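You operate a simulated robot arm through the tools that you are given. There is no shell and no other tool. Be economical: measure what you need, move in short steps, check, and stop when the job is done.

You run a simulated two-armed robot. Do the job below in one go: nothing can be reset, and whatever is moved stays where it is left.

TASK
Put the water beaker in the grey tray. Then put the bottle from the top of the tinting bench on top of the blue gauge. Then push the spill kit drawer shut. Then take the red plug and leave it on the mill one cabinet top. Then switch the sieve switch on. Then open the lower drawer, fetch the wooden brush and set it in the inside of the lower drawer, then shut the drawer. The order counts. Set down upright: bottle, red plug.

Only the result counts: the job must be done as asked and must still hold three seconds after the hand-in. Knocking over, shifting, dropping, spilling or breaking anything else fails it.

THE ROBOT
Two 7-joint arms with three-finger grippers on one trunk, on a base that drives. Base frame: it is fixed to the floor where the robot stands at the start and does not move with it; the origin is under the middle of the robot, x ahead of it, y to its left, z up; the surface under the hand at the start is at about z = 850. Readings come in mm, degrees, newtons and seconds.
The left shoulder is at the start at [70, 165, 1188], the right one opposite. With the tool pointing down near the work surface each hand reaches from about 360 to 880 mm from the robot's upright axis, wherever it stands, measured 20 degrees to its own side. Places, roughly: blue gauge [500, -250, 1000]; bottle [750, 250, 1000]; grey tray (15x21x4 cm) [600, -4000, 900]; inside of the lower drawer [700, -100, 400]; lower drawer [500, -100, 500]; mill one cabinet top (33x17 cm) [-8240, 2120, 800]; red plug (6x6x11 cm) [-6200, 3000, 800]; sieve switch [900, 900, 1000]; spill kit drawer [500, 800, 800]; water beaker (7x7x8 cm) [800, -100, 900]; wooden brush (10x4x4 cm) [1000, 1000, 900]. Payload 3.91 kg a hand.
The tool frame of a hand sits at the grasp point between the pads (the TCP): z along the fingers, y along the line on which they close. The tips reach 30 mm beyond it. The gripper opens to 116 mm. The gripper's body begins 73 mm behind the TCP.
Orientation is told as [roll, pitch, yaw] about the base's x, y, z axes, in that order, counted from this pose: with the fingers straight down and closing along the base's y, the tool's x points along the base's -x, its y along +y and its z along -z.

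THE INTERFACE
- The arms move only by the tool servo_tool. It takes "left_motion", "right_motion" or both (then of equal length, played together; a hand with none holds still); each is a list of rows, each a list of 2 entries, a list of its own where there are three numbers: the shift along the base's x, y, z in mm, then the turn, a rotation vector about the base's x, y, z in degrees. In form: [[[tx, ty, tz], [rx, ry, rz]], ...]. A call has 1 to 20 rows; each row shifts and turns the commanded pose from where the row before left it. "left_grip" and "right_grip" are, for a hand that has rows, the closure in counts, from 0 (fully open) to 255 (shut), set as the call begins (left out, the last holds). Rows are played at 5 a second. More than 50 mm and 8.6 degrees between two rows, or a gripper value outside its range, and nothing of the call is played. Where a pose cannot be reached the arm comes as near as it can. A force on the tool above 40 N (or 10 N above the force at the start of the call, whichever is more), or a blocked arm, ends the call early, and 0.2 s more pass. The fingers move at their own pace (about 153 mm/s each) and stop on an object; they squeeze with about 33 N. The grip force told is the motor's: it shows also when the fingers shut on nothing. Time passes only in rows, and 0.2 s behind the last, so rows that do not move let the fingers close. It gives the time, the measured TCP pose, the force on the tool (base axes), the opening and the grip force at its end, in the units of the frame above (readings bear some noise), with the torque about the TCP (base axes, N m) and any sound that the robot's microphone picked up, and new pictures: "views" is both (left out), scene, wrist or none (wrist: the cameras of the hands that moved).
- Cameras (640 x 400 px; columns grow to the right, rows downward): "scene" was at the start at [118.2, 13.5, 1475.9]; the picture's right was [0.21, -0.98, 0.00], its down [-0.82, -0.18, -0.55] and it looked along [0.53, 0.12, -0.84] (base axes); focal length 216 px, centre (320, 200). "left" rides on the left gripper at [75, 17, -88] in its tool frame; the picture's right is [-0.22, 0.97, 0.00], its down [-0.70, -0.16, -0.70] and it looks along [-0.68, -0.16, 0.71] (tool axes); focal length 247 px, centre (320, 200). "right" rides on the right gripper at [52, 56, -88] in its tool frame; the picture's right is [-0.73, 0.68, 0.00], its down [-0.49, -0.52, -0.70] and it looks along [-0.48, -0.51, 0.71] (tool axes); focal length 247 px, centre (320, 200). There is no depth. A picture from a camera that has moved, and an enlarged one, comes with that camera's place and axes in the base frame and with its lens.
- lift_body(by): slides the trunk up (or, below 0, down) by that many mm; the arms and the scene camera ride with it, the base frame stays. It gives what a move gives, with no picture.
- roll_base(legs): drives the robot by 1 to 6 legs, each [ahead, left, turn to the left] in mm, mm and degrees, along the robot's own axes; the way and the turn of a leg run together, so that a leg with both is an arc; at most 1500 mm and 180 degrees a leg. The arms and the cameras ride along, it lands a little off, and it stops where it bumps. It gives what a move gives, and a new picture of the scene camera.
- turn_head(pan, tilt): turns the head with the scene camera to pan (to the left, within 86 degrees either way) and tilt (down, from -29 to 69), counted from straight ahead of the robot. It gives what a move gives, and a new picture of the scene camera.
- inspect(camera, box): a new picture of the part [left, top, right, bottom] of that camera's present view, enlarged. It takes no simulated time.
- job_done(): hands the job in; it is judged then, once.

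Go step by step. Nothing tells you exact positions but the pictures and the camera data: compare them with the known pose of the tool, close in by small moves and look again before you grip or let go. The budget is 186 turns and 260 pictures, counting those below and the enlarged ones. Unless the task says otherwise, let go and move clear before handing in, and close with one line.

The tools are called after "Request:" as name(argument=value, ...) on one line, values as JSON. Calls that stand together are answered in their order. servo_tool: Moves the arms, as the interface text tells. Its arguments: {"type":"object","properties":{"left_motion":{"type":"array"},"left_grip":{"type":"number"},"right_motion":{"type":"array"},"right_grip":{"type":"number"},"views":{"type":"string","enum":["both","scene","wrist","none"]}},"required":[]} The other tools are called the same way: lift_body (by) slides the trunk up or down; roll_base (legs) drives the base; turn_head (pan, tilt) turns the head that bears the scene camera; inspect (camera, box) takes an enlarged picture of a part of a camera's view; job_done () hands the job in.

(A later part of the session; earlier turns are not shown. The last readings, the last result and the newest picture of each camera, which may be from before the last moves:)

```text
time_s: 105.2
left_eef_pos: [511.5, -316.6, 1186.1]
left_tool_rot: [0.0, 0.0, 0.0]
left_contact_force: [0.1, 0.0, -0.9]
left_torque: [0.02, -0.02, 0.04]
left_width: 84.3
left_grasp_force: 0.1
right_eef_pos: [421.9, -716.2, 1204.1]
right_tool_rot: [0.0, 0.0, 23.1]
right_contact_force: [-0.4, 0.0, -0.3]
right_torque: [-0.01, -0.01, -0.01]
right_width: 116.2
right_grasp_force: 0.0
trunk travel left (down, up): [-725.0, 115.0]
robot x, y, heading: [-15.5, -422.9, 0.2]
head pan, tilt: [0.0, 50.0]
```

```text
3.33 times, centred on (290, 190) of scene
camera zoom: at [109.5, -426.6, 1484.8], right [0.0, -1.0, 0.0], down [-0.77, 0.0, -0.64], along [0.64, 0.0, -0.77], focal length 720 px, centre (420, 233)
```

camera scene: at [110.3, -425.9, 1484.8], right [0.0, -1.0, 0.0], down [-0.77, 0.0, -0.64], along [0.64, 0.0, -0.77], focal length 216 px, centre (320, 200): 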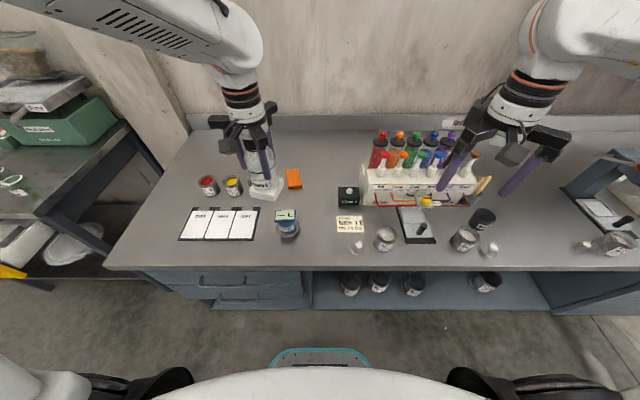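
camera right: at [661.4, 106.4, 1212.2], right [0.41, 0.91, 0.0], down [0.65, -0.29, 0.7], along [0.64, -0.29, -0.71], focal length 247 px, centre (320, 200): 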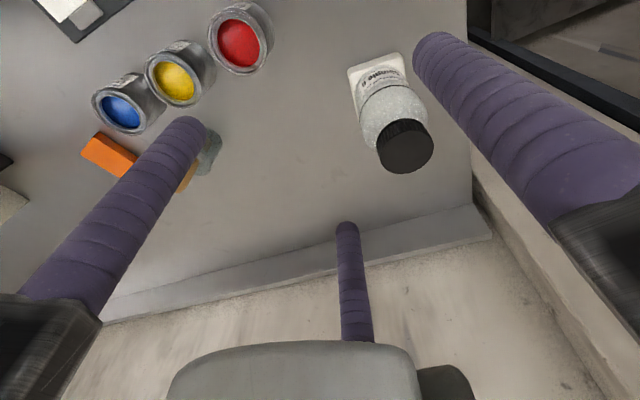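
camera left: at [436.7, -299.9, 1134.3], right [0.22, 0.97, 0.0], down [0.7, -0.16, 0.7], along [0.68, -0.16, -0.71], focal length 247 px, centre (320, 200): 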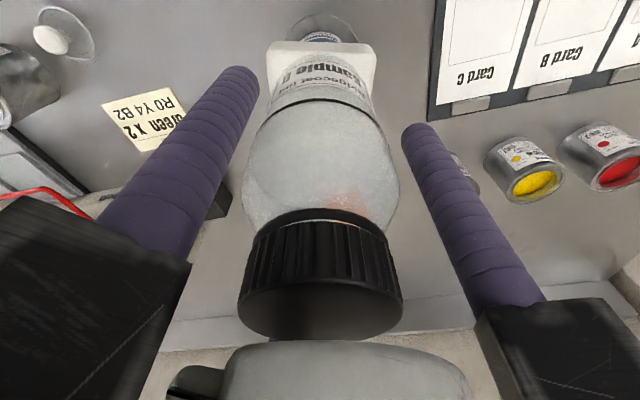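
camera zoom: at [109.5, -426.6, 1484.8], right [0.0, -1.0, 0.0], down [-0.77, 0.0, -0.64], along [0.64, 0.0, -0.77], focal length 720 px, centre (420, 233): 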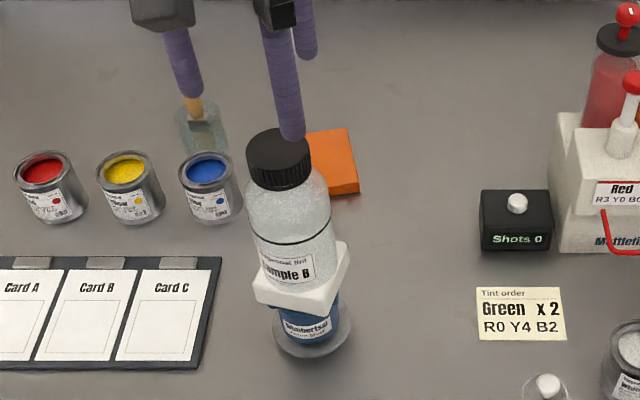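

Bottle stands on the gauge. I back off and drive left toward the spill kit drawer.

Request:
roll_base(legs=[[-350, 0, 0], [0, 1150, 0]])

Request:
turn_head(pan=0, tilt=45)

```text
time_s: 113.0
left_eef_pos: [154.2, 845.7, 1186.8]
left_tool_rot: [-0.1, -0.1, 0.6]
left_contact_force: [0.4, 0.6, 0.0]
left_torque: [0.02, -0.01, -0.01]
left_width: 84.4
left_grasp_force: 0.1
right_eef_pos: [71.0, 443.1, 1203.5]
right_tool_rot: [0.0, 0.0, 23.8]
right_contact_force: [0.2, -0.5, 0.6]
right_torque: [0.01, -0.02, 0.02]
right_width: 115.8
right_grasp_force: 0.1
trunk travel left (down, up): [-725.0, 115.0]
robot x, y, heading: [-370.7, 729.8, 0.5]
head pan, tilt: [0.0, 50.0]
camera scene: at [-245.6, 729.9, 1484.8], right [0.01, -1.0, 0.0], down [-0.77, -0.01, -0.64], along [0.64, 0.01, -0.77], focal length 216 px, centre (320, 200)
```

scene: 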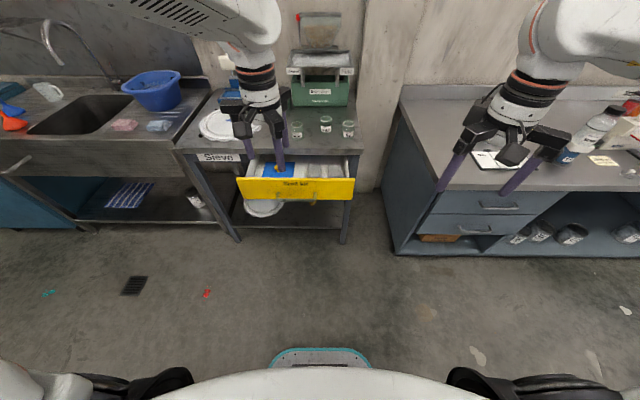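

```text
time_s: 113.7
left_eef_pos: [155.1, 844.6, 1187.1]
left_tool_rot: [-0.1, 0.0, 0.7]
left_contact_force: [0.0, 0.7, 0.0]
left_torque: [-0.04, -0.02, 0.01]
left_width: 84.1
left_grasp_force: 0.1
right_eef_pos: [69.8, 443.8, 1203.6]
right_tool_rot: [-0.1, 0.0, 23.8]
right_contact_force: [-0.8, 1.0, -0.7]
right_torque: [-0.01, -0.04, 0.0]
right_width: 115.8
right_grasp_force: 0.1
trunk travel left (down, up): [-725.0, 115.0]
robot x, y, heading: [-371.0, 729.5, 0.7]
head pan, tilt: [0.0, 45.0]
camera scene: at [-241.3, 730.5, 1491.7], right [0.01, -1.0, 0.0], down [-0.71, -0.01, -0.71], along [0.71, 0.01, -0.71], focal length 216 px, centre (320, 200)
```

scene: 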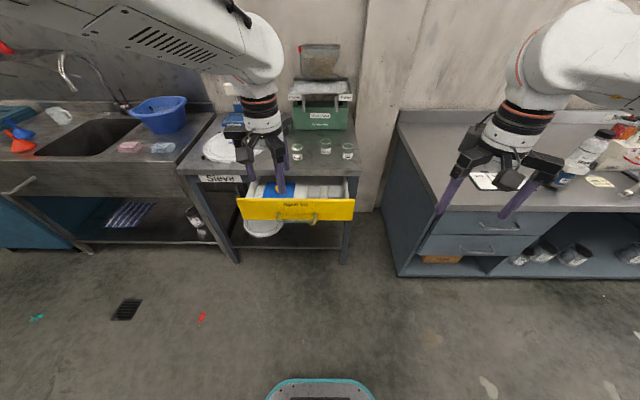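

I drive ahead to see the drawer closely; the left hand already lines up with its middle.

Request:
roll_base(legs=[[230, 0, -0.6]])

Request:
inspect(camera="left", box=[0, 0, 640, 400])

```text
time_s: 115.4
left_eef_pos: [382.5, 842.9, 1186.7]
left_tool_rot: [0.0, -0.1, 0.2]
left_contact_force: [-0.1, -0.7, -0.5]
left_torque: [0.01, 0.02, -0.01]
left_width: 84.0
left_grasp_force: 0.0
right_eef_pos: [294.3, 441.5, 1203.5]
right_tool_rot: [0.0, -0.2, 23.3]
right_contact_force: [0.4, 0.5, -0.3]
right_torque: [0.0, 0.02, 0.0]
right_width: 116.0
right_grasp_force: 0.0
trunk travel left (down, up): [-725.0, 115.0]
robot x, y, heading: [-142.5, 730.6, 0.0]
head pan, tilt: [0.0, 45.0]
camera scene: at [-13.5, 731.1, 1491.8], right [0.0, -1.0, 0.0], down [-0.71, 0.0, -0.71], along [0.71, 0.0, -0.71], focal length 216 px, centre (320, 200)
```

scene: 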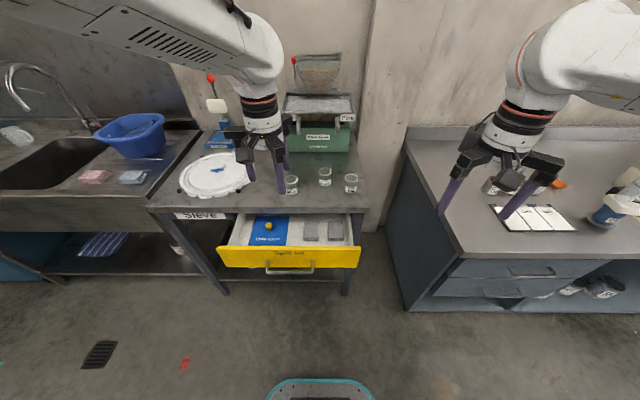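

```text
1.00 times, centred on (320, 200) of left (not enlarged: the box is as wide or as high as the picture)
camera zoom: at [307.9, 859.0, 1275.5], right [0.22, 0.98, 0.0], down [0.7, -0.16, 0.7], along [0.68, -0.15, -0.71], focal length 247 px, centre (320, 200)
```

zoom: 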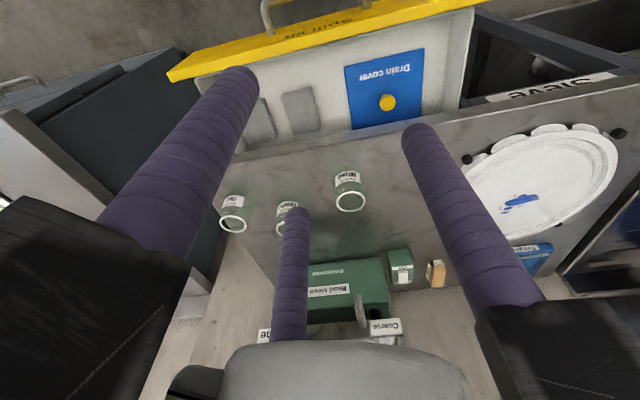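

I zoom in on drawer and table edge.

Request:
inspect(camera="scene", box=[190, 170, 390, 300])

Request:
inspect(camera="left", box=[160, 0, 500, 200])

```text
3.08 times, centred on (290, 235) of scene
camera zoom: at [-13.5, 731.1, 1491.8], right [0.0, -1.0, 0.0], down [-0.71, 0.0, -0.71], along [0.71, 0.0, -0.71], focal length 665 px, centre (412, 92)
```

zoom: 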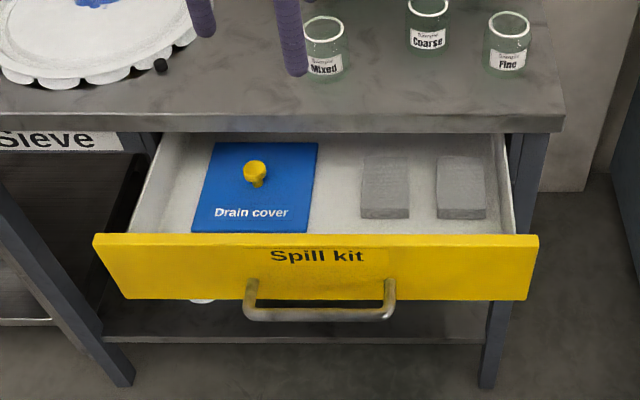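

```text
1.88 times, centred on (330, 100) of left
camera zoom: at [307.9, 859.0, 1275.5], right [0.22, 0.98, 0.0], down [0.7, -0.16, 0.7], along [0.68, -0.15, -0.71], focal length 465 px, centre (301, 388)
```

zoom: 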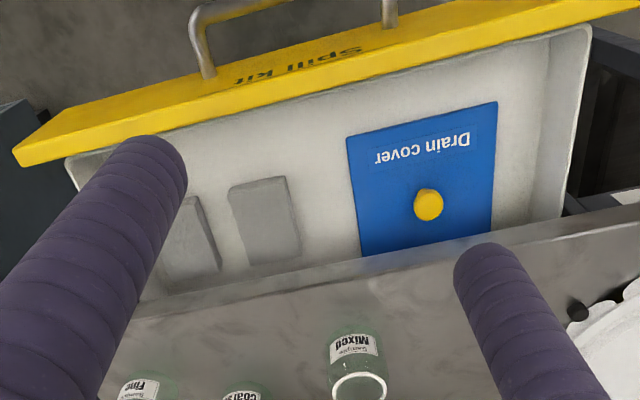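

Drawer front: x≈390, top z≈857, middle y≈838; handle lower. I back off, close the left fingers, tilt the hand 45° forward and lower it.

Request:
roll_base(legs=[[-140, 0, 0]])

Request:
servo_tool(left_motion=[[[0, 0, -20], [0, -7.5, 0]], [[0, 0, -40], [0, -7.5, 0]], [[0, 0, -45], [0, -7.5, 0]], [[0, 0, -45], [0, -7.5, 0]], [[0, 0, -45], [0, -7.5, 0]], [[0, 0, -45], [0, -7.5, 0]], [[0, 0, -45], [0, 0, 0]], [[0, 0, -30], [0, 0, 0]], [[0, 0, -17], [0, 0, 0]], [[0, 0, 0], [0, 0, 0]]], left_grip=255, views="both")

```text
time_s: 116.7
left_eef_pos: [245.0, 841.4, 1186.0]
left_tool_rot: [-0.1, 0.0, 0.2]
left_contact_force: [1.2, -0.7, -0.6]
left_torque: [-0.01, 0.01, -0.03]
left_width: 84.2
left_grasp_force: 0.0
right_eef_pos: [156.5, 441.2, 1202.9]
right_tool_rot: [0.0, 0.0, 23.2]
right_contact_force: [0.1, -0.7, 0.3]
right_torque: [-0.03, 0.0, -0.02]
right_width: 116.1
right_grasp_force: 0.1
trunk travel left (down, up): [-725.0, 115.0]
robot x, y, heading: [-282.0, 733.4, -0.0]
head pan, tilt: [0.0, 45.0]
camera scene: at [-151.0, 730.3, 1491.4], right [0.0, -1.0, 0.0], down [-0.71, 0.0, -0.71], along [0.71, 0.0, -0.71], focal length 216 px, centre (320, 200)
```

scene: 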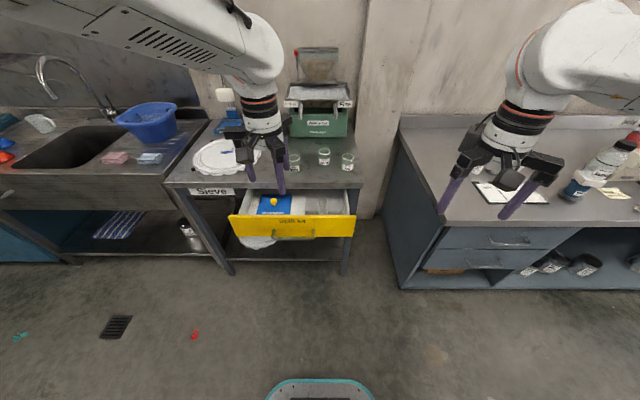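

```text
time_s: 118.9
left_eef_pos: [248.7, 846.0, 859.5]
left_tool_rot: [-4.1, -44.8, 5.6]
left_contact_force: [0.0, 0.7, 0.5]
left_torque: [0.0, -0.02, -0.04]
left_width: 9.2
left_grasp_force: 33.1
right_eef_pos: [154.6, 442.6, 1202.0]
right_tool_rot: [0.0, 0.0, 23.1]
right_contact_force: [0.3, -0.6, -0.1]
right_torque: [0.01, 0.0, 0.02]
right_width: 115.8
right_grasp_force: 0.0
trunk travel left (down, up): [-725.0, 115.0]
robot x, y, heading: [-284.4, 732.6, -0.0]
head pan, tilt: [0.0, 45.0]
camera scene: at [-153.6, 730.3, 1491.7], right [0.0, -1.0, 0.0], down [-0.71, 0.0, -0.71], along [0.71, 0.0, -0.71], focal length 216 px, centre (320, 200)
camera left: at [132.4, 857.1, 869.1], right [0.11, 0.99, 0.11], down [0.0, -0.11, 0.99], along [0.99, -0.11, -0.02], focal length 247 px, centre (320, 200)
```

scene: 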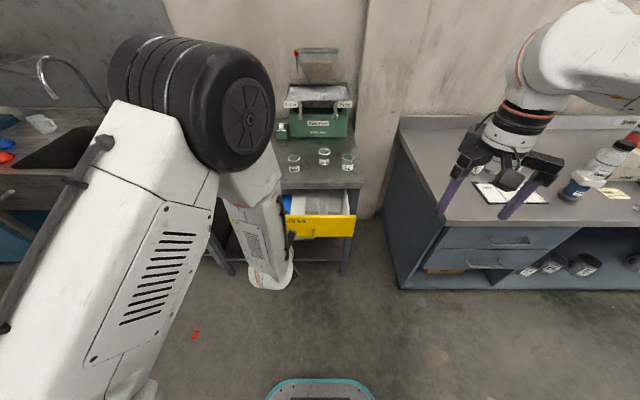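
left: 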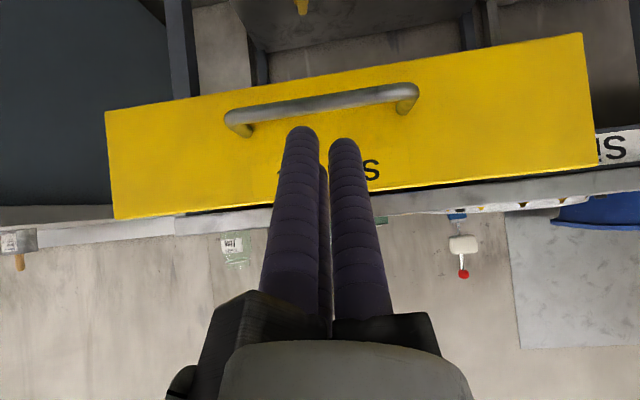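

Wrist view shows the fingertips aimed at the panel just above the handle. I push forward.

Request:
servo_tool(left_motion=[[[25, -2, -2], [0, 0, 0]], [[25, -2, -2], [0, 0, 0]], [[25, -2, -2], [0, 0, 0]], [[20, -1, -1], [0, 0, 0]], [[15, 0, 0], [0, 0, 0]], [[15, 0, 0], [0, 0, 0]], [[15, 0, 0], [0, 0, 0]], [[15, 0, 0], [0, 0, 0]], [[15, 0, 0], [0, 0, 0]], [[15, 0, 0], [0, 0, 0]]], views="both")

```text
time_s: 121.1
left_eef_pos: [428.8, 834.6, 846.7]
left_tool_rot: [-0.2, -45.0, 0.3]
left_contact_force: [-0.8, 0.2, 0.6]
left_torque: [-0.01, -0.02, 0.0]
left_width: 9.2
left_grasp_force: 33.7
right_eef_pos: [155.6, 441.5, 1203.1]
right_tool_rot: [0.0, 0.0, 23.2]
right_contact_force: [-0.1, 0.7, 0.2]
right_torque: [0.0, -0.01, 0.01]
right_width: 116.2
right_grasp_force: 0.1
trunk travel left (down, up): [-725.0, 115.0]
robot x, y, heading: [-285.2, 728.4, 0.3]
head pan, tilt: [0.0, 45.0]
camera scene: at [-152.7, 730.5, 1491.6], right [0.0, -1.0, 0.0], down [-0.71, 0.0, -0.71], along [0.71, 0.0, -0.71], focal length 216 px, centre (320, 200)
camera left: at [313.1, 851.0, 856.3], right [0.16, 0.98, 0.16], down [0.0, -0.16, 0.99], along [0.99, -0.15, -0.02], focal length 247 px, centre (320, 200)
```

scene: 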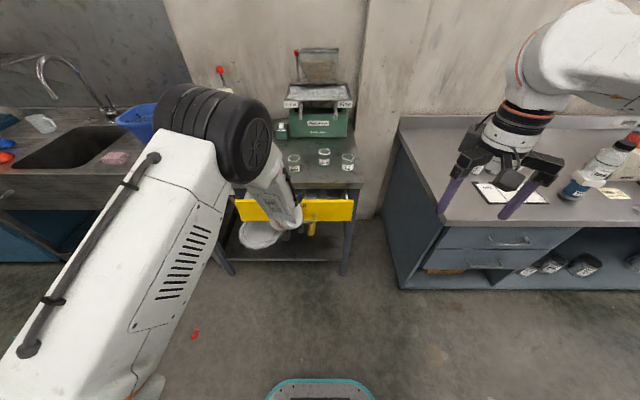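
left: 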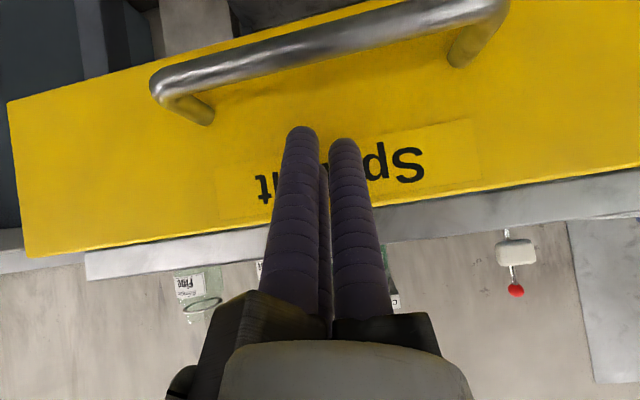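

The drawer slides easily. I keep pushing until it stops.

Request:
servo_tool(left_motion=[[[12, 0, 0], [0, 0, 0]], [[12, 0, 0], [0, 0, 0]], [[12, 0, 0], [0, 0, 0]], [[12, 0, 0], [0, 0, 0]], [[10, 0, 0], [0, 0, 0]], [[10, 0, 0], [0, 0, 0]], [[8, 0, 0], [0, 0, 0]]], views="both")

```text
time_s: 122.7
left_eef_pos: [504.9, 834.3, 848.7]
left_tool_rot: [-0.2, -45.1, 0.3]
left_contact_force: [-0.5, 0.4, 0.6]
left_torque: [0.0, 0.0, 0.02]
left_width: 9.1
left_grasp_force: 32.9
right_eef_pos: [154.4, 440.6, 1203.0]
right_tool_rot: [0.0, -0.1, 23.3]
right_contact_force: [-0.4, -0.5, -0.4]
right_torque: [-0.01, -0.01, 0.02]
right_width: 115.9
right_grasp_force: 0.0
trunk travel left (down, up): [-725.0, 115.0]
robot x, y, heading: [-285.6, 733.3, 0.2]
head pan, tilt: [0.0, 45.0]
camera scene: at [-152.9, 730.4, 1491.6], right [0.0, -1.0, 0.0], down [-0.71, 0.0, -0.71], along [0.71, 0.0, -0.71], focal length 216 px, centre (320, 200)
camera left: at [389.4, 850.8, 857.2], right [0.16, 0.98, 0.16], down [0.0, -0.16, 0.99], along [0.99, -0.15, -0.02], focal length 247 px, centre (320, 200)
```

scene: 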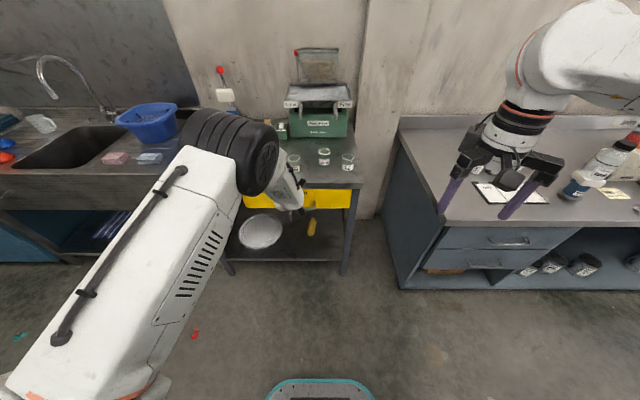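
left: 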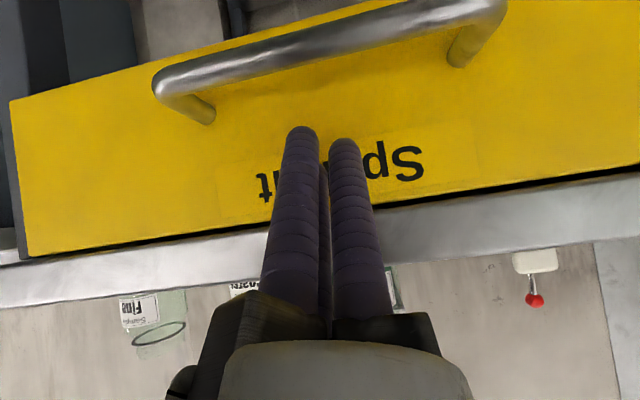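

Nearly flush; I push on in small steps until the force rises.

Request:
servo_tool(left_motion=[[[6, 0, 0], [0, 0, 0]], [[6, 0, 0], [0, 0, 0]], [[6, 0, 0], [0, 0, 0]], [[5, 0, 0], [0, 0, 0]], [[5, 0, 0], [0, 0, 0]]], views="wrist")

```text
time_s: 123.5
left_eef_pos: [510.6, 834.5, 844.1]
left_tool_rot: [0.1, -44.3, -0.1]
left_contact_force: [-23.6, 0.9, 9.5]
left_torque: [-0.08, -0.12, -0.14]
left_width: 8.9
left_grasp_force: 33.1
right_eef_pos: [150.1, 441.2, 1204.5]
right_tool_rot: [-0.1, -0.3, 23.3]
right_contact_force: [-0.2, -0.3, -0.1]
right_torque: [0.03, 0.02, 0.03]
right_width: 116.1
right_grasp_force: 0.0
trunk travel left (down, up): [-725.0, 115.0]
robot x, y, heading: [-285.5, 732.7, 0.4]
head pan, tilt: [0.0, 45.0]
stopped in row 3 (left hand): the force on the tool passed its limit at 46 N (the readings are from after the stop); the commanded pose is now the measured one
camera left: at [395.1, 851.1, 854.9], right [0.16, 0.97, 0.16], down [0.01, -0.16, 0.99], along [0.99, -0.16, -0.04], focal length 247 px, centre (320, 200)
```

left: 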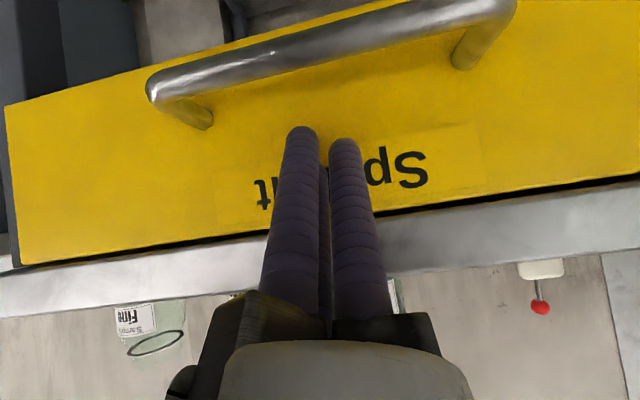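

The drawer is shut against its stop. I withdraw, straighten and raise the hand.

Request:
servo_tool(left_motion=[[[-20, 0, 0], [0, 0, 0]], [[-40, 0, 0], [0, 0, 0]], [[-45, 0, 5], [0, 0, 0]], [[-45, 0, 10], [0, 0, 0]], [[-45, 0, 10], [0, 7.5, 0]], [[-20, 0, 40], [0, 7.5, 0]], [[0, 0, 45], [0, 7.5, 0]], [[0, 0, 45], [0, 7.5, 0]], [[0, 0, 45], [0, 7.5, 0]], [[0, 0, 45], [0, 7.5, 0]], [[0, 0, 45], [0, 0, 0]], [[0, 0, 20], [0, 0, 0]]], left_grip=0, views="scene")

Request:
inspect(camera="scene", box=[200, 40, 380, 240])

```text
time_s: 126.1
left_eef_pos: [298.4, 834.9, 1154.2]
left_tool_rot: [0.0, 0.7, 0.0]
left_contact_force: [-0.6, -0.5, 0.0]
left_torque: [-0.02, -0.05, 0.0]
left_width: 116.2
left_grasp_force: 0.0
right_eef_pos: [155.0, 441.9, 1203.2]
right_tool_rot: [0.0, 0.0, 23.3]
right_contact_force: [0.5, 0.5, -0.5]
right_torque: [-0.01, -0.01, 0.0]
right_width: 115.8
right_grasp_force: 0.2
trunk travel left (down, up): [-725.0, 115.0]
robot x, y, heading: [-287.1, 730.9, 0.5]
head pan, tilt: [0.0, 45.0]
camera scene: at [-154.3, 731.0, 1491.7], right [0.0, -1.0, 0.0], down [-0.71, 0.0, -0.71], along [0.71, 0.0, -0.71], focal length 216 px, centre (320, 200)
```

scene: 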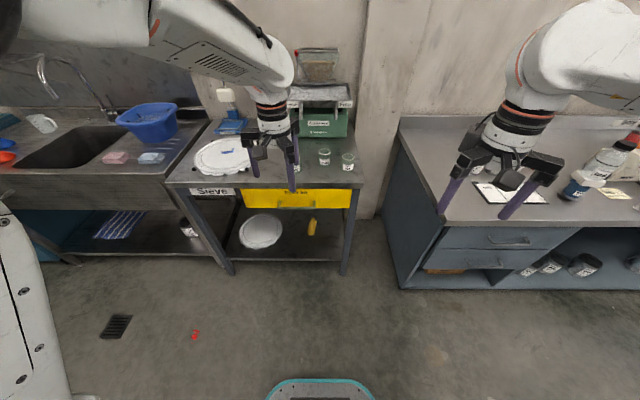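

```text
2.00 times, centred on (290, 140) of scene
camera zoom: at [-154.3, 731.0, 1491.7], right [0.0, -1.0, 0.0], down [-0.71, 0.0, -0.71], along [0.71, 0.0, -0.71], focal length 432 px, centre (380, 320)
```

zoom: 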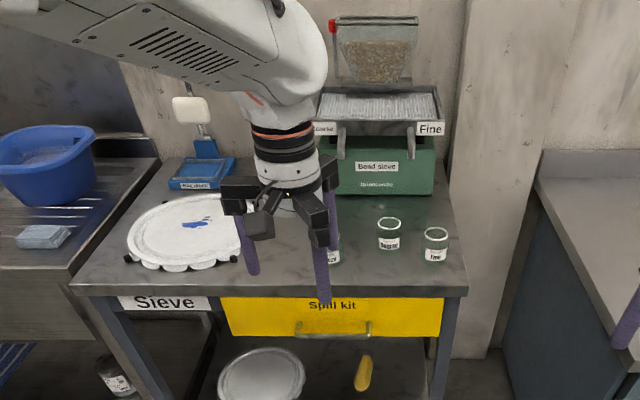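

Drawer is shut. Now the red plug, far behind; I back off and turn left 90°, looking at the hall.

Request:
roll_base(legs=[[-600, 0, 0]])

Request:
turn_head(pan=86, tilt=15)

Request:
turn_head(pan=-86, tilt=15)

```text
time_s: 129.5
left_eef_pos: [-297.4, 832.4, 1154.6]
left_tool_rot: [0.0, 0.7, 0.2]
left_contact_force: [-0.5, -0.2, -0.2]
left_torque: [-0.01, -0.02, -0.01]
left_width: 116.1
left_grasp_force: 0.0
right_eef_pos: [-441.6, 438.3, 1203.6]
right_tool_rot: [0.0, 0.1, 23.4]
right_contact_force: [-0.7, 1.0, -0.7]
right_torque: [-0.05, -0.01, 0.0]
right_width: 115.9
right_grasp_force: 0.1
trunk travel left (down, up): [-725.0, 115.0]
robot x, y, heading: [-877.1, 727.6, 0.3]
head pan, tilt: [0.0, 45.0]
camera scene: at [-749.6, 727.3, 1491.6], right [0.01, -1.0, 0.0], down [-0.71, 0.0, -0.71], along [0.71, 0.0, -0.71], focal length 216 px, centre (320, 200)
```

scene: 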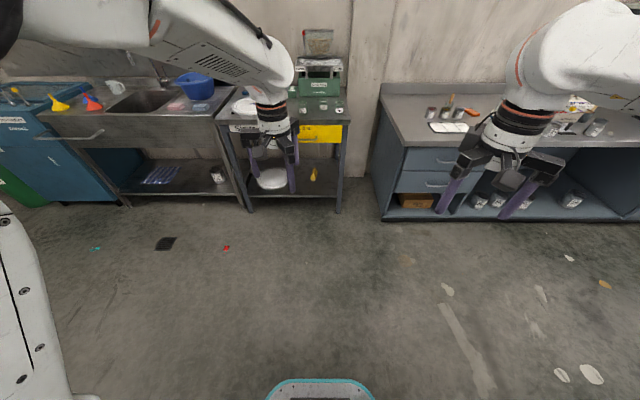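

```text
time_s: 131.1
left_eef_pos: [-297.6, 833.4, 1153.4]
left_tool_rot: [0.0, 0.7, 0.1]
left_contact_force: [0.5, 0.2, 0.7]
left_torque: [0.0, 0.02, -0.02]
left_width: 115.9
left_grasp_force: 0.1
right_eef_pos: [-441.6, 440.0, 1203.8]
right_tool_rot: [0.0, 0.0, 23.3]
right_contact_force: [0.2, -0.3, -0.5]
right_torque: [0.01, 0.0, -0.02]
right_width: 116.0
right_grasp_force: 0.0
trunk travel left (down, up): [-725.0, 115.0]
robot x, y, heading: [-883.3, 727.9, 0.5]
head pan, tilt: [85.9, 15.0]
camera scene: at [-825.3, 820.0, 1538.5], right [1.0, -0.07, 0.0], down [-0.02, -0.26, -0.97], along [0.06, 0.96, -0.26], focal length 216 px, centre (320, 200)
```

scene: 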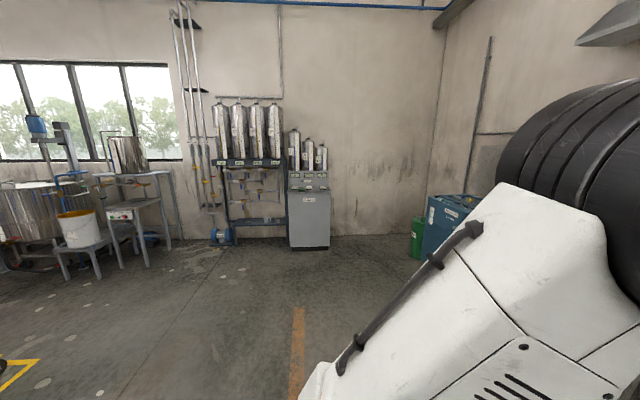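

```text
time_s: 133.7
left_eef_pos: [-296.6, 833.4, 1153.8]
left_tool_rot: [-0.1, 0.7, 0.1]
left_contact_force: [-0.4, 0.3, 0.7]
left_torque: [0.01, 0.01, -0.01]
left_width: 116.2
left_grasp_force: 0.0
right_eef_pos: [-439.9, 438.8, 1203.2]
right_tool_rot: [0.0, 0.0, 23.4]
right_contact_force: [-0.7, -0.5, 0.8]
right_torque: [0.01, -0.01, 0.01]
right_width: 115.9
right_grasp_force: 0.0
trunk travel left (down, up): [-725.0, 115.0]
robot x, y, heading: [-884.0, 727.6, 0.3]
head pan, tilt: [-85.9, 15.0]
camera scene: at [-824.2, 633.7, 1538.5], right [-1.0, -0.08, 0.0], down [-0.02, 0.26, -0.97], along [0.07, -0.96, -0.26], focal length 216 px, centre (320, 200)
```

scene: 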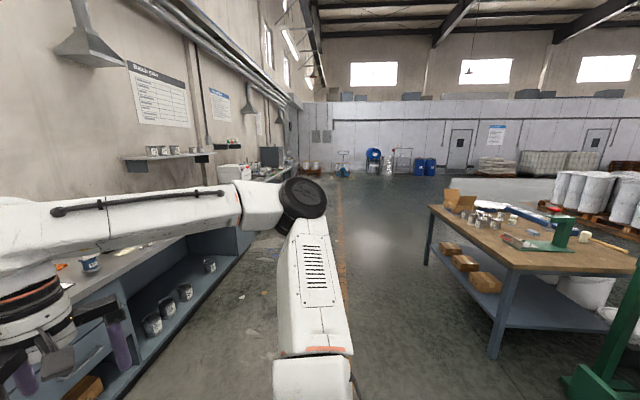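

Space around is free; I turn left by 90° and look toward -x.

Request:
roll_base(legs=[[0, 0, 90]])

Request:
turn_head(pan=75, tilt=15)

```text
time_s: 138.0
left_eef_pos: [-991.6, 1311.6, 1154.7]
left_tool_rot: [0.0, 0.7, 90.8]
left_contact_force: [-0.4, 0.2, -0.5]
left_torque: [-0.01, -0.01, -0.01]
left_width: 116.0
left_grasp_force: 0.1
right_eef_pos: [-597.0, 1170.4, 1204.1]
right_tool_rot: [0.0, 0.0, 114.0]
right_contact_force: [-0.4, -0.7, 0.0]
right_torque: [0.02, -0.02, 0.0]
right_width: 116.1
right_grasp_force: 0.1
trunk travel left (down, up): [-725.0, 115.0]
robot x, y, heading: [-884.7, 728.1, 90.8]
head pan, tilt: [-85.9, 15.0]
camera scene: at [-789.4, 785.2, 1538.5], right [0.09, -1.0, 0.0], down [-0.26, -0.02, -0.97], along [0.96, 0.09, -0.26], focal length 216 px, centre (320, 200)
```

scene: 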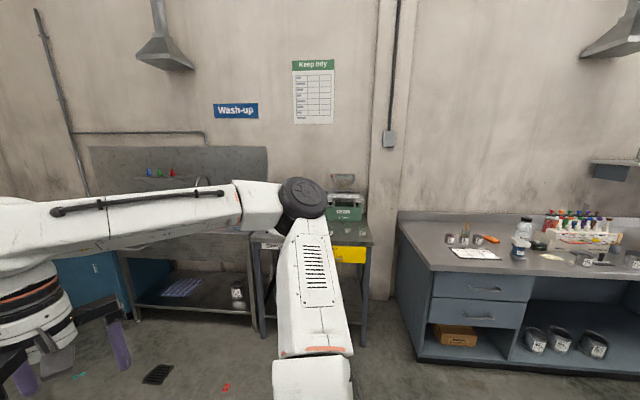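

```text
time_s: 140.4
left_eef_pos: [-992.2, 1310.7, 1153.0]
left_tool_rot: [0.0, 0.7, 90.8]
left_contact_force: [0.0, 0.2, -0.2]
left_torque: [0.02, -0.05, -0.01]
left_width: 116.1
left_grasp_force: 0.0
right_eef_pos: [-597.9, 1172.0, 1203.4]
right_tool_rot: [-0.1, 0.1, 114.0]
right_contact_force: [0.2, 0.0, -0.5]
right_torque: [-0.01, -0.02, 0.0]
right_width: 116.0
right_grasp_force: 0.1
trunk travel left (down, up): [-725.0, 115.0]
robot x, y, heading: [-881.0, 724.9, 91.1]
head pan, tilt: [75.0, 15.0]
camera scene: at [-973.1, 799.5, 1538.5], right [0.24, 0.97, 0.0], down [0.25, -0.06, -0.97], along [-0.94, 0.23, -0.26], focal length 216 px, centre (320, 200)
```

scene: 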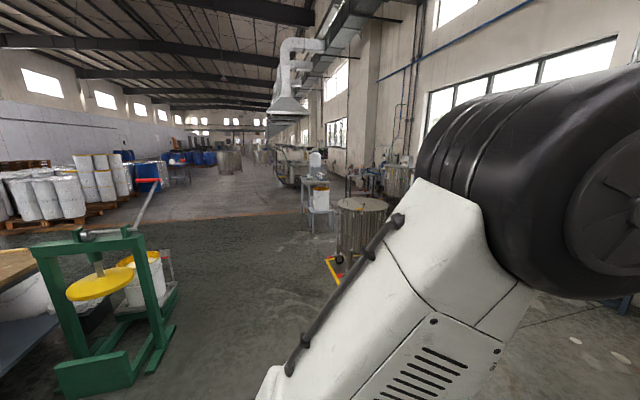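

I turn to face -x (heading 180°) and drive down the aisle in stages.

Request:
roll_base(legs=[[0, 0, 89]])

Request:
turn_head(pan=0, tilt=20)

```text
time_s: 144.6
left_eef_pos: [-1466.3, 628.6, 1152.7]
left_tool_rot: [0.0, 0.7, 179.6]
left_contact_force: [0.0, -0.6, -0.7]
left_torque: [-0.02, -0.03, -0.01]
left_width: 116.2
left_grasp_force: 0.0
right_eef_pos: [-1317.5, 1022.7, 1202.7]
right_tool_rot: [0.0, 0.0, -157.2]
right_contact_force: [0.2, 0.3, 0.1]
right_torque: [0.0, 0.0, 0.02]
right_width: 116.1
right_grasp_force: 0.1
trunk travel left (down, up): [-725.0, 115.0]
robot x, y, heading: [-880.8, 728.3, 179.8]
head pan, tilt: [75.0, 15.0]
camera scene: at [-956.5, 636.8, 1538.5], right [-0.97, 0.26, 0.0], down [0.07, 0.25, -0.97], along [-0.25, -0.93, -0.26], focal length 216 px, centre (320, 200)
```

scene: 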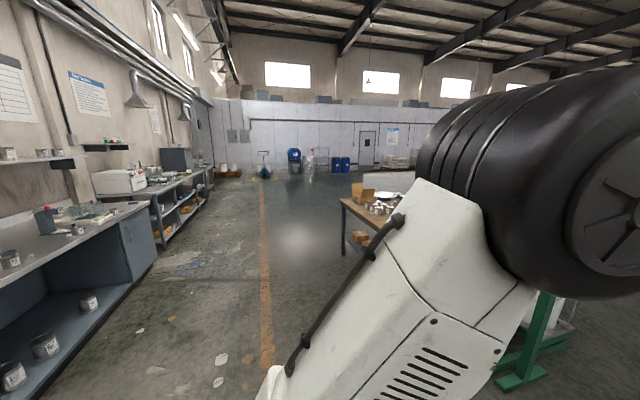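

```text
time_s: 146.1
left_eef_pos: [-1466.9, 629.3, 1152.6]
left_tool_rot: [0.0, 0.7, 179.7]
left_contact_force: [0.2, 0.2, 0.4]
left_torque: [-0.01, -0.01, -0.02]
left_width: 115.8
left_grasp_force: 0.1
right_eef_pos: [-1319.5, 1021.9, 1203.3]
right_tool_rot: [0.0, 0.0, -157.2]
right_contact_force: [-0.3, -0.1, 0.0]
right_torque: [0.02, -0.01, 0.0]
right_width: 115.8
right_grasp_force: 0.0
trunk travel left (down, up): [-725.0, 115.0]
robot x, y, heading: [-881.6, 724.5, 179.5]
head pan, tilt: [0.0, 20.0]
camera scene: at [-1025.2, 727.2, 1530.4], right [0.0, 1.0, 0.0], down [0.34, 0.0, -0.94], along [-0.94, 0.0, -0.34], focal length 216 px, centre (320, 200)
```

scene: 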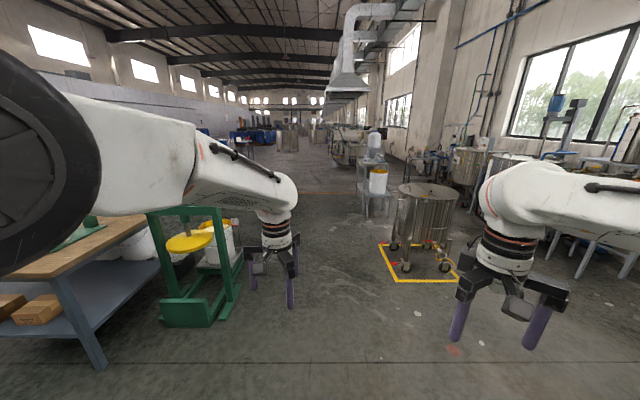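

The aisle at y≈700 is clear between the green stand and the vessel. I drive 2.9 m ahead.

Request:
roll_base(legs=[[1450, 20, 0], [1450, 0, 0]])

```text
time_s: 160.0
left_eef_pos: [-4341.5, 642.8, 1154.5]
left_tool_rot: [0.0, 0.6, 178.8]
left_contact_force: [0.1, 0.4, 0.6]
left_torque: [0.0, -0.02, 0.04]
left_width: 115.9
left_grasp_force: 0.2
right_eef_pos: [-4188.0, 1034.0, 1203.0]
right_tool_rot: [-0.1, 0.0, -157.8]
right_contact_force: [-0.3, 0.5, 0.7]
right_torque: [0.01, -0.02, -0.01]
right_width: 115.7
right_grasp_force: 0.1
trunk travel left (down, up): [-725.0, 115.0]
robot x, y, heading: [-3754.9, 736.5, 179.4]
head pan, tilt: [0.0, 20.0]
camera scene: at [-3898.3, 735.6, 1530.4], right [0.02, 1.0, 0.0], down [0.34, -0.01, -0.94], along [-0.94, 0.01, -0.34], focal length 216 px, centre (320, 200)
```

scene: 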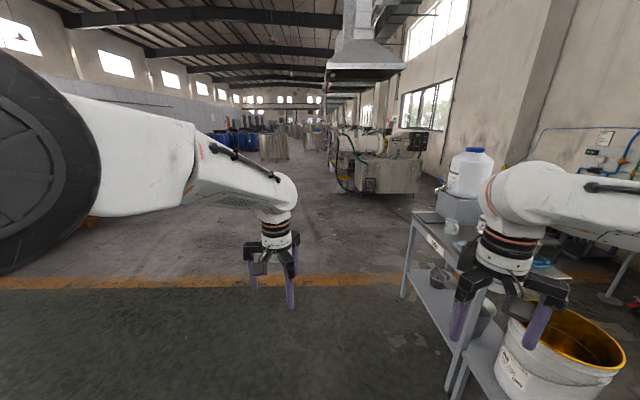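

A bench lies to the right (y>1500). I drive on 1.45 m and look right for the plug.

Request:
roll_base(legs=[[1450, 60, 0.5], [900, 0, 0]])

Request:
turn_head(pan=-70, tilt=20)

```text
time_s: 171.6
left_eef_pos: [-6697.7, 603.4, 1153.2]
left_tool_rot: [-0.1, 0.7, 179.4]
left_contact_force: [-0.1, 0.0, 0.4]
left_torque: [0.02, 0.0, 0.02]
left_width: 116.0
left_grasp_force: 0.0
right_eef_pos: [-6547.9, 995.7, 1202.7]
right_tool_rot: [-0.1, 0.0, -157.5]
right_contact_force: [0.1, -0.2, 0.0]
right_torque: [0.01, -0.02, -0.04]
right_width: 116.3
right_grasp_force: 0.0
trunk travel left (down, up): [-725.0, 115.0]
robot x, y, heading: [-6113.1, 699.1, 179.5]
head pan, tilt: [0.0, 20.0]
camera scene: at [-6256.2, 699.2, 1530.4], right [0.01, 1.0, 0.0], down [0.34, 0.0, -0.94], along [-0.94, 0.01, -0.34], focal length 216 px, centre (320, 200)
```

scene: 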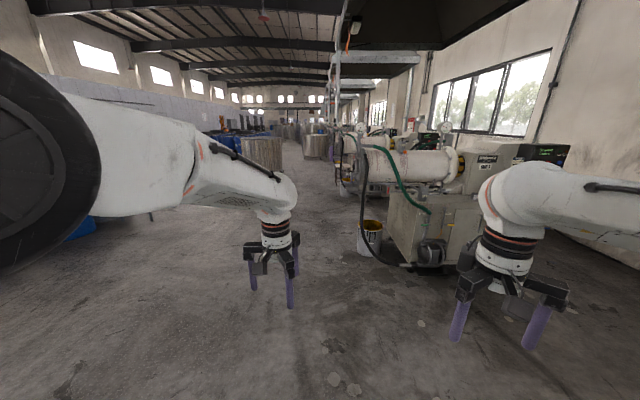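

```text
time_s: 173.0
left_eef_pos: [-6698.2, 604.3, 1153.9]
left_tool_rot: [-0.1, 0.8, 179.2]
left_contact_force: [0.4, -0.4, 0.2]
left_torque: [0.03, 0.01, 0.01]
left_width: 116.1
left_grasp_force: 0.2
right_eef_pos: [-6547.6, 995.3, 1204.6]
right_tool_rot: [-0.1, -0.1, -157.5]
right_contact_force: [0.5, 0.1, 0.0]
right_torque: [0.03, 0.04, 0.0]
right_width: 116.1
right_grasp_force: 0.1
trunk travel left (down, up): [-725.0, 115.0]
robot x, y, heading: [-6110.5, 697.9, 179.3]
head pan, tilt: [-70.0, 20.0]
camera scene: at [-6194.5, 786.1, 1530.4], right [0.94, 0.33, 0.0], down [0.11, -0.32, -0.94], along [-0.31, 0.89, -0.34], focal length 216 px, centre (320, 200)
```

scene: 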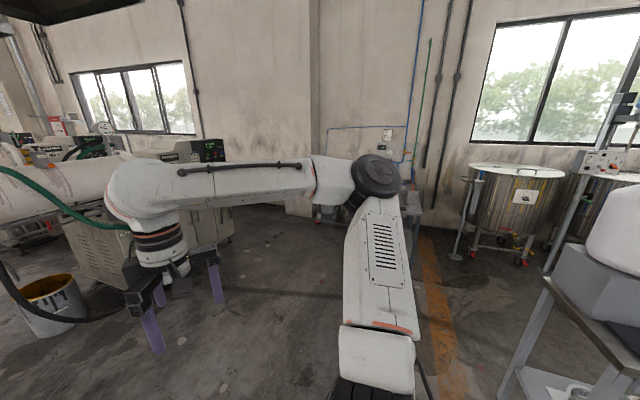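

The plug spot is hidden behind the arm; I turn right 90° to face it.

Request:
roll_base(legs=[[0, 0, -89.5]])

Request:
turn_head(pan=0, tilt=25)

```text
time_s: 177.2
left_eef_pos: [-6220.9, 1283.0, 1153.7]
left_tool_rot: [0.1, 0.7, 90.6]
left_contact_force: [0.0, -0.5, 0.1]
left_torque: [0.01, 0.01, -0.02]
left_width: 116.1
left_grasp_force: 0.1
right_eef_pos: [-5826.5, 1140.9, 1203.2]
right_tool_rot: [0.0, -0.1, 113.7]
right_contact_force: [-0.3, 0.2, -0.4]
right_torque: [0.0, 0.03, 0.0]
right_width: 116.1
right_grasp_force: 0.2
trunk travel left (down, up): [-725.0, 115.0]
robot x, y, heading: [-6111.5, 696.4, 90.7]
head pan, tilt: [-70.0, 20.0]
camera scene: at [-6026.6, 781.1, 1530.4], right [0.35, -0.94, 0.0], down [-0.32, -0.12, -0.94], along [0.88, 0.33, -0.34], focal length 216 px, centre (320, 200)
```

scene: 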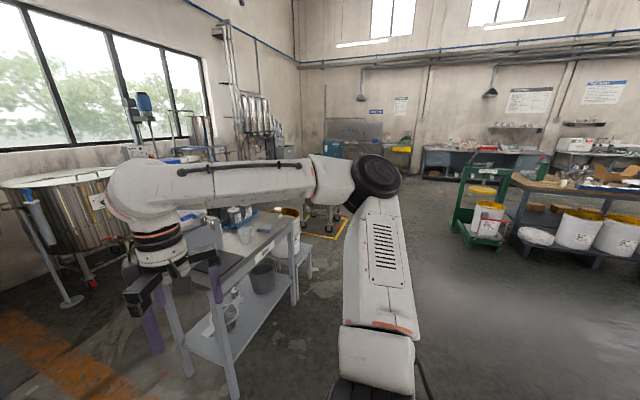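

```text
time_s: 178.6
left_eef_pos: [-6220.7, 1282.4, 1154.2]
left_tool_rot: [0.0, 0.6, 90.4]
left_contact_force: [0.0, 0.2, -0.3]
left_torque: [0.03, -0.01, 0.0]
left_width: 116.3
left_grasp_force: 0.0
right_eef_pos: [-5825.9, 1141.3, 1203.0]
right_tool_rot: [0.0, 0.1, 113.8]
right_contact_force: [0.1, 0.6, 0.2]
right_torque: [0.0, -0.01, 0.0]
right_width: 115.9
right_grasp_force: 0.1
trunk travel left (down, up): [-725.0, 115.0]
robot x, y, heading: [-6112.7, 700.4, 90.8]
head pan, tilt: [0.0, 25.0]
camera scene: at [-6114.8, 840.2, 1522.3], right [1.0, 0.01, 0.0], down [0.01, -0.42, -0.91], along [-0.01, 0.91, -0.42], focal length 216 px, centre (320, 200)
```

scene: 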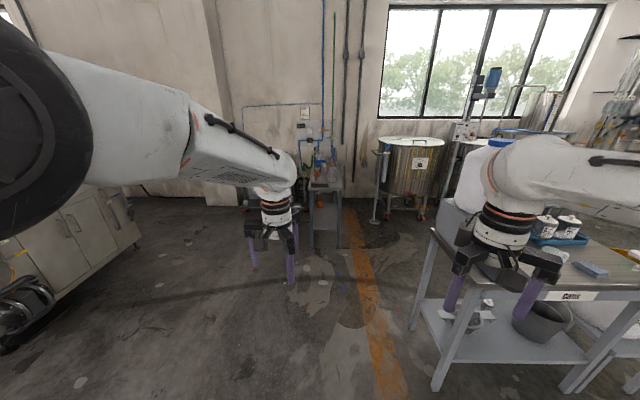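

A small stand with items stands at about y 2900–3100. I drive toward it.

Request:
roll_base(legs=[[1350, 120, -0.7]])

Request:
turn_head(pan=0, tilt=45)

```text
time_s: 185.4
left_eef_pos: [-6344.0, 2639.3, 1152.7]
left_tool_rot: [0.0, 0.7, 89.8]
left_contact_force: [-0.1, -0.1, -0.4]
left_torque: [0.01, 0.07, 0.03]
left_width: 116.1
left_grasp_force: 0.1
right_eef_pos: [-5951.9, 2492.0, 1203.4]
right_tool_rot: [0.0, -0.1, 112.9]
right_contact_force: [-0.3, 0.1, -0.5]
right_torque: [0.01, 0.02, -0.02]
right_width: 115.8
right_grasp_force: 0.1
trunk travel left (down, up): [-725.0, 115.0]
robot x, y, heading: [-6239.7, 2054.0, 90.0]
head pan, tilt: [0.0, 25.0]
camera scene: at [-6243.4, 2194.7, 1522.3], right [1.0, 0.0, 0.0], down [0.0, -0.42, -0.91], along [0.0, 0.91, -0.42], focal length 216 px, centre (320, 200)
```

scene: 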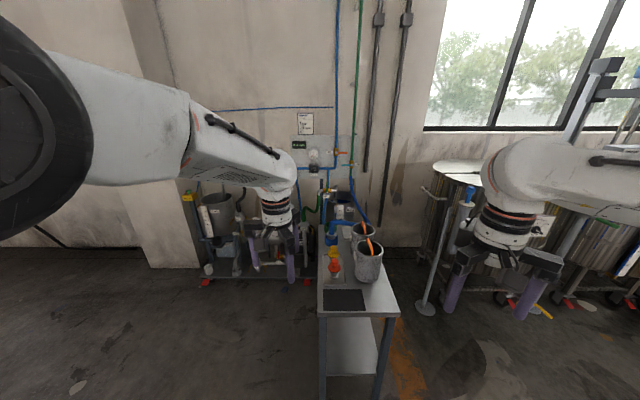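

```text
time_s: 186.2
left_eef_pos: [-6344.4, 2638.3, 1152.9]
left_tool_rot: [0.0, 0.7, 89.9]
left_contact_force: [0.2, -0.3, 0.3]
left_torque: [-0.03, 0.02, 0.01]
left_width: 116.0
left_grasp_force: 0.0
right_eef_pos: [-5951.2, 2492.2, 1203.9]
right_tool_rot: [0.0, 0.0, 113.0]
right_contact_force: [-0.9, -0.3, 0.0]
right_torque: [0.0, 0.01, 0.05]
right_width: 116.0
right_grasp_force: 0.0
trunk travel left (down, up): [-725.0, 115.0]
robot x, y, heading: [-6242.3, 2054.8, 89.7]
head pan, tilt: [0.0, 45.0]
camera scene: at [-6243.4, 2184.1, 1491.7], right [1.0, 0.0, 0.0], down [0.0, -0.71, -0.71], along [0.0, 0.71, -0.71], focal length 216 px, centre (320, 200)
```

scene: 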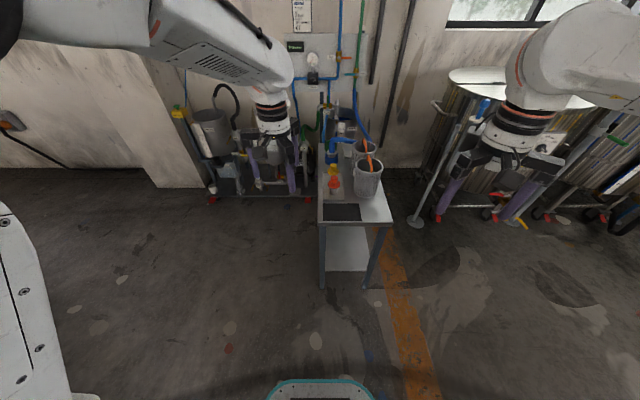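

Request:
inspect(camera="scene", box=[290, 120, 410, 240])

Request:
inspect(camera="left", box=[0, 0, 640, 400])

Request:
inspect(camera="right", box=[0, 0, 640, 400])

```text
3.33 times, centred on (350, 180) of scene
camera zoom: at [-6243.4, 2184.1, 1491.7], right [1.0, 0.0, 0.0], down [0.0, -0.71, -0.71], along [0.0, 0.71, -0.71], focal length 720 px, centre (220, 267)
```

zoom: 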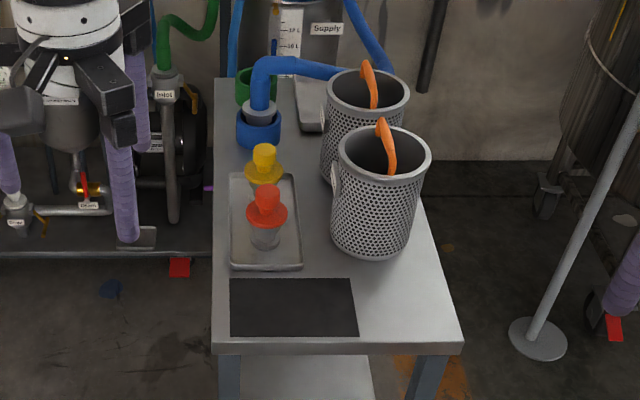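

```text
1.00 times, centred on (320, 200) of left (not enlarged: the box is as wide or as high as the picture)
camera zoom: at [-6361.6, 2564.5, 1242.5], right [-0.97, 0.23, 0.0], down [0.16, 0.7, 0.69], along [0.16, 0.67, -0.72], focal length 247 px, centre (320, 200)
```

zoom: 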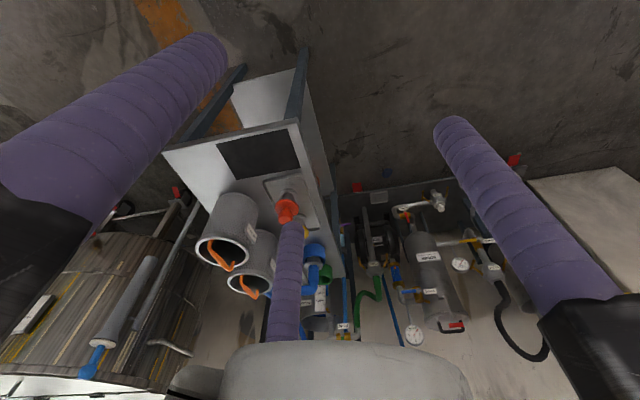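

```text
1.00 times, centred on (320, 200) of right (not enlarged: the box is as wide or as high as the picture)
camera zoom: at [-5982.1, 2422.0, 1292.6], right [-0.91, 0.41, 0.0], down [0.29, 0.65, 0.7], along [0.29, 0.64, -0.71], focal length 247 px, centre (320, 200)
```

zoom: 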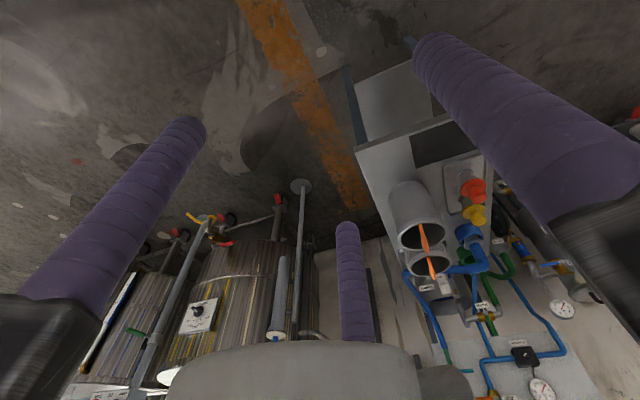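

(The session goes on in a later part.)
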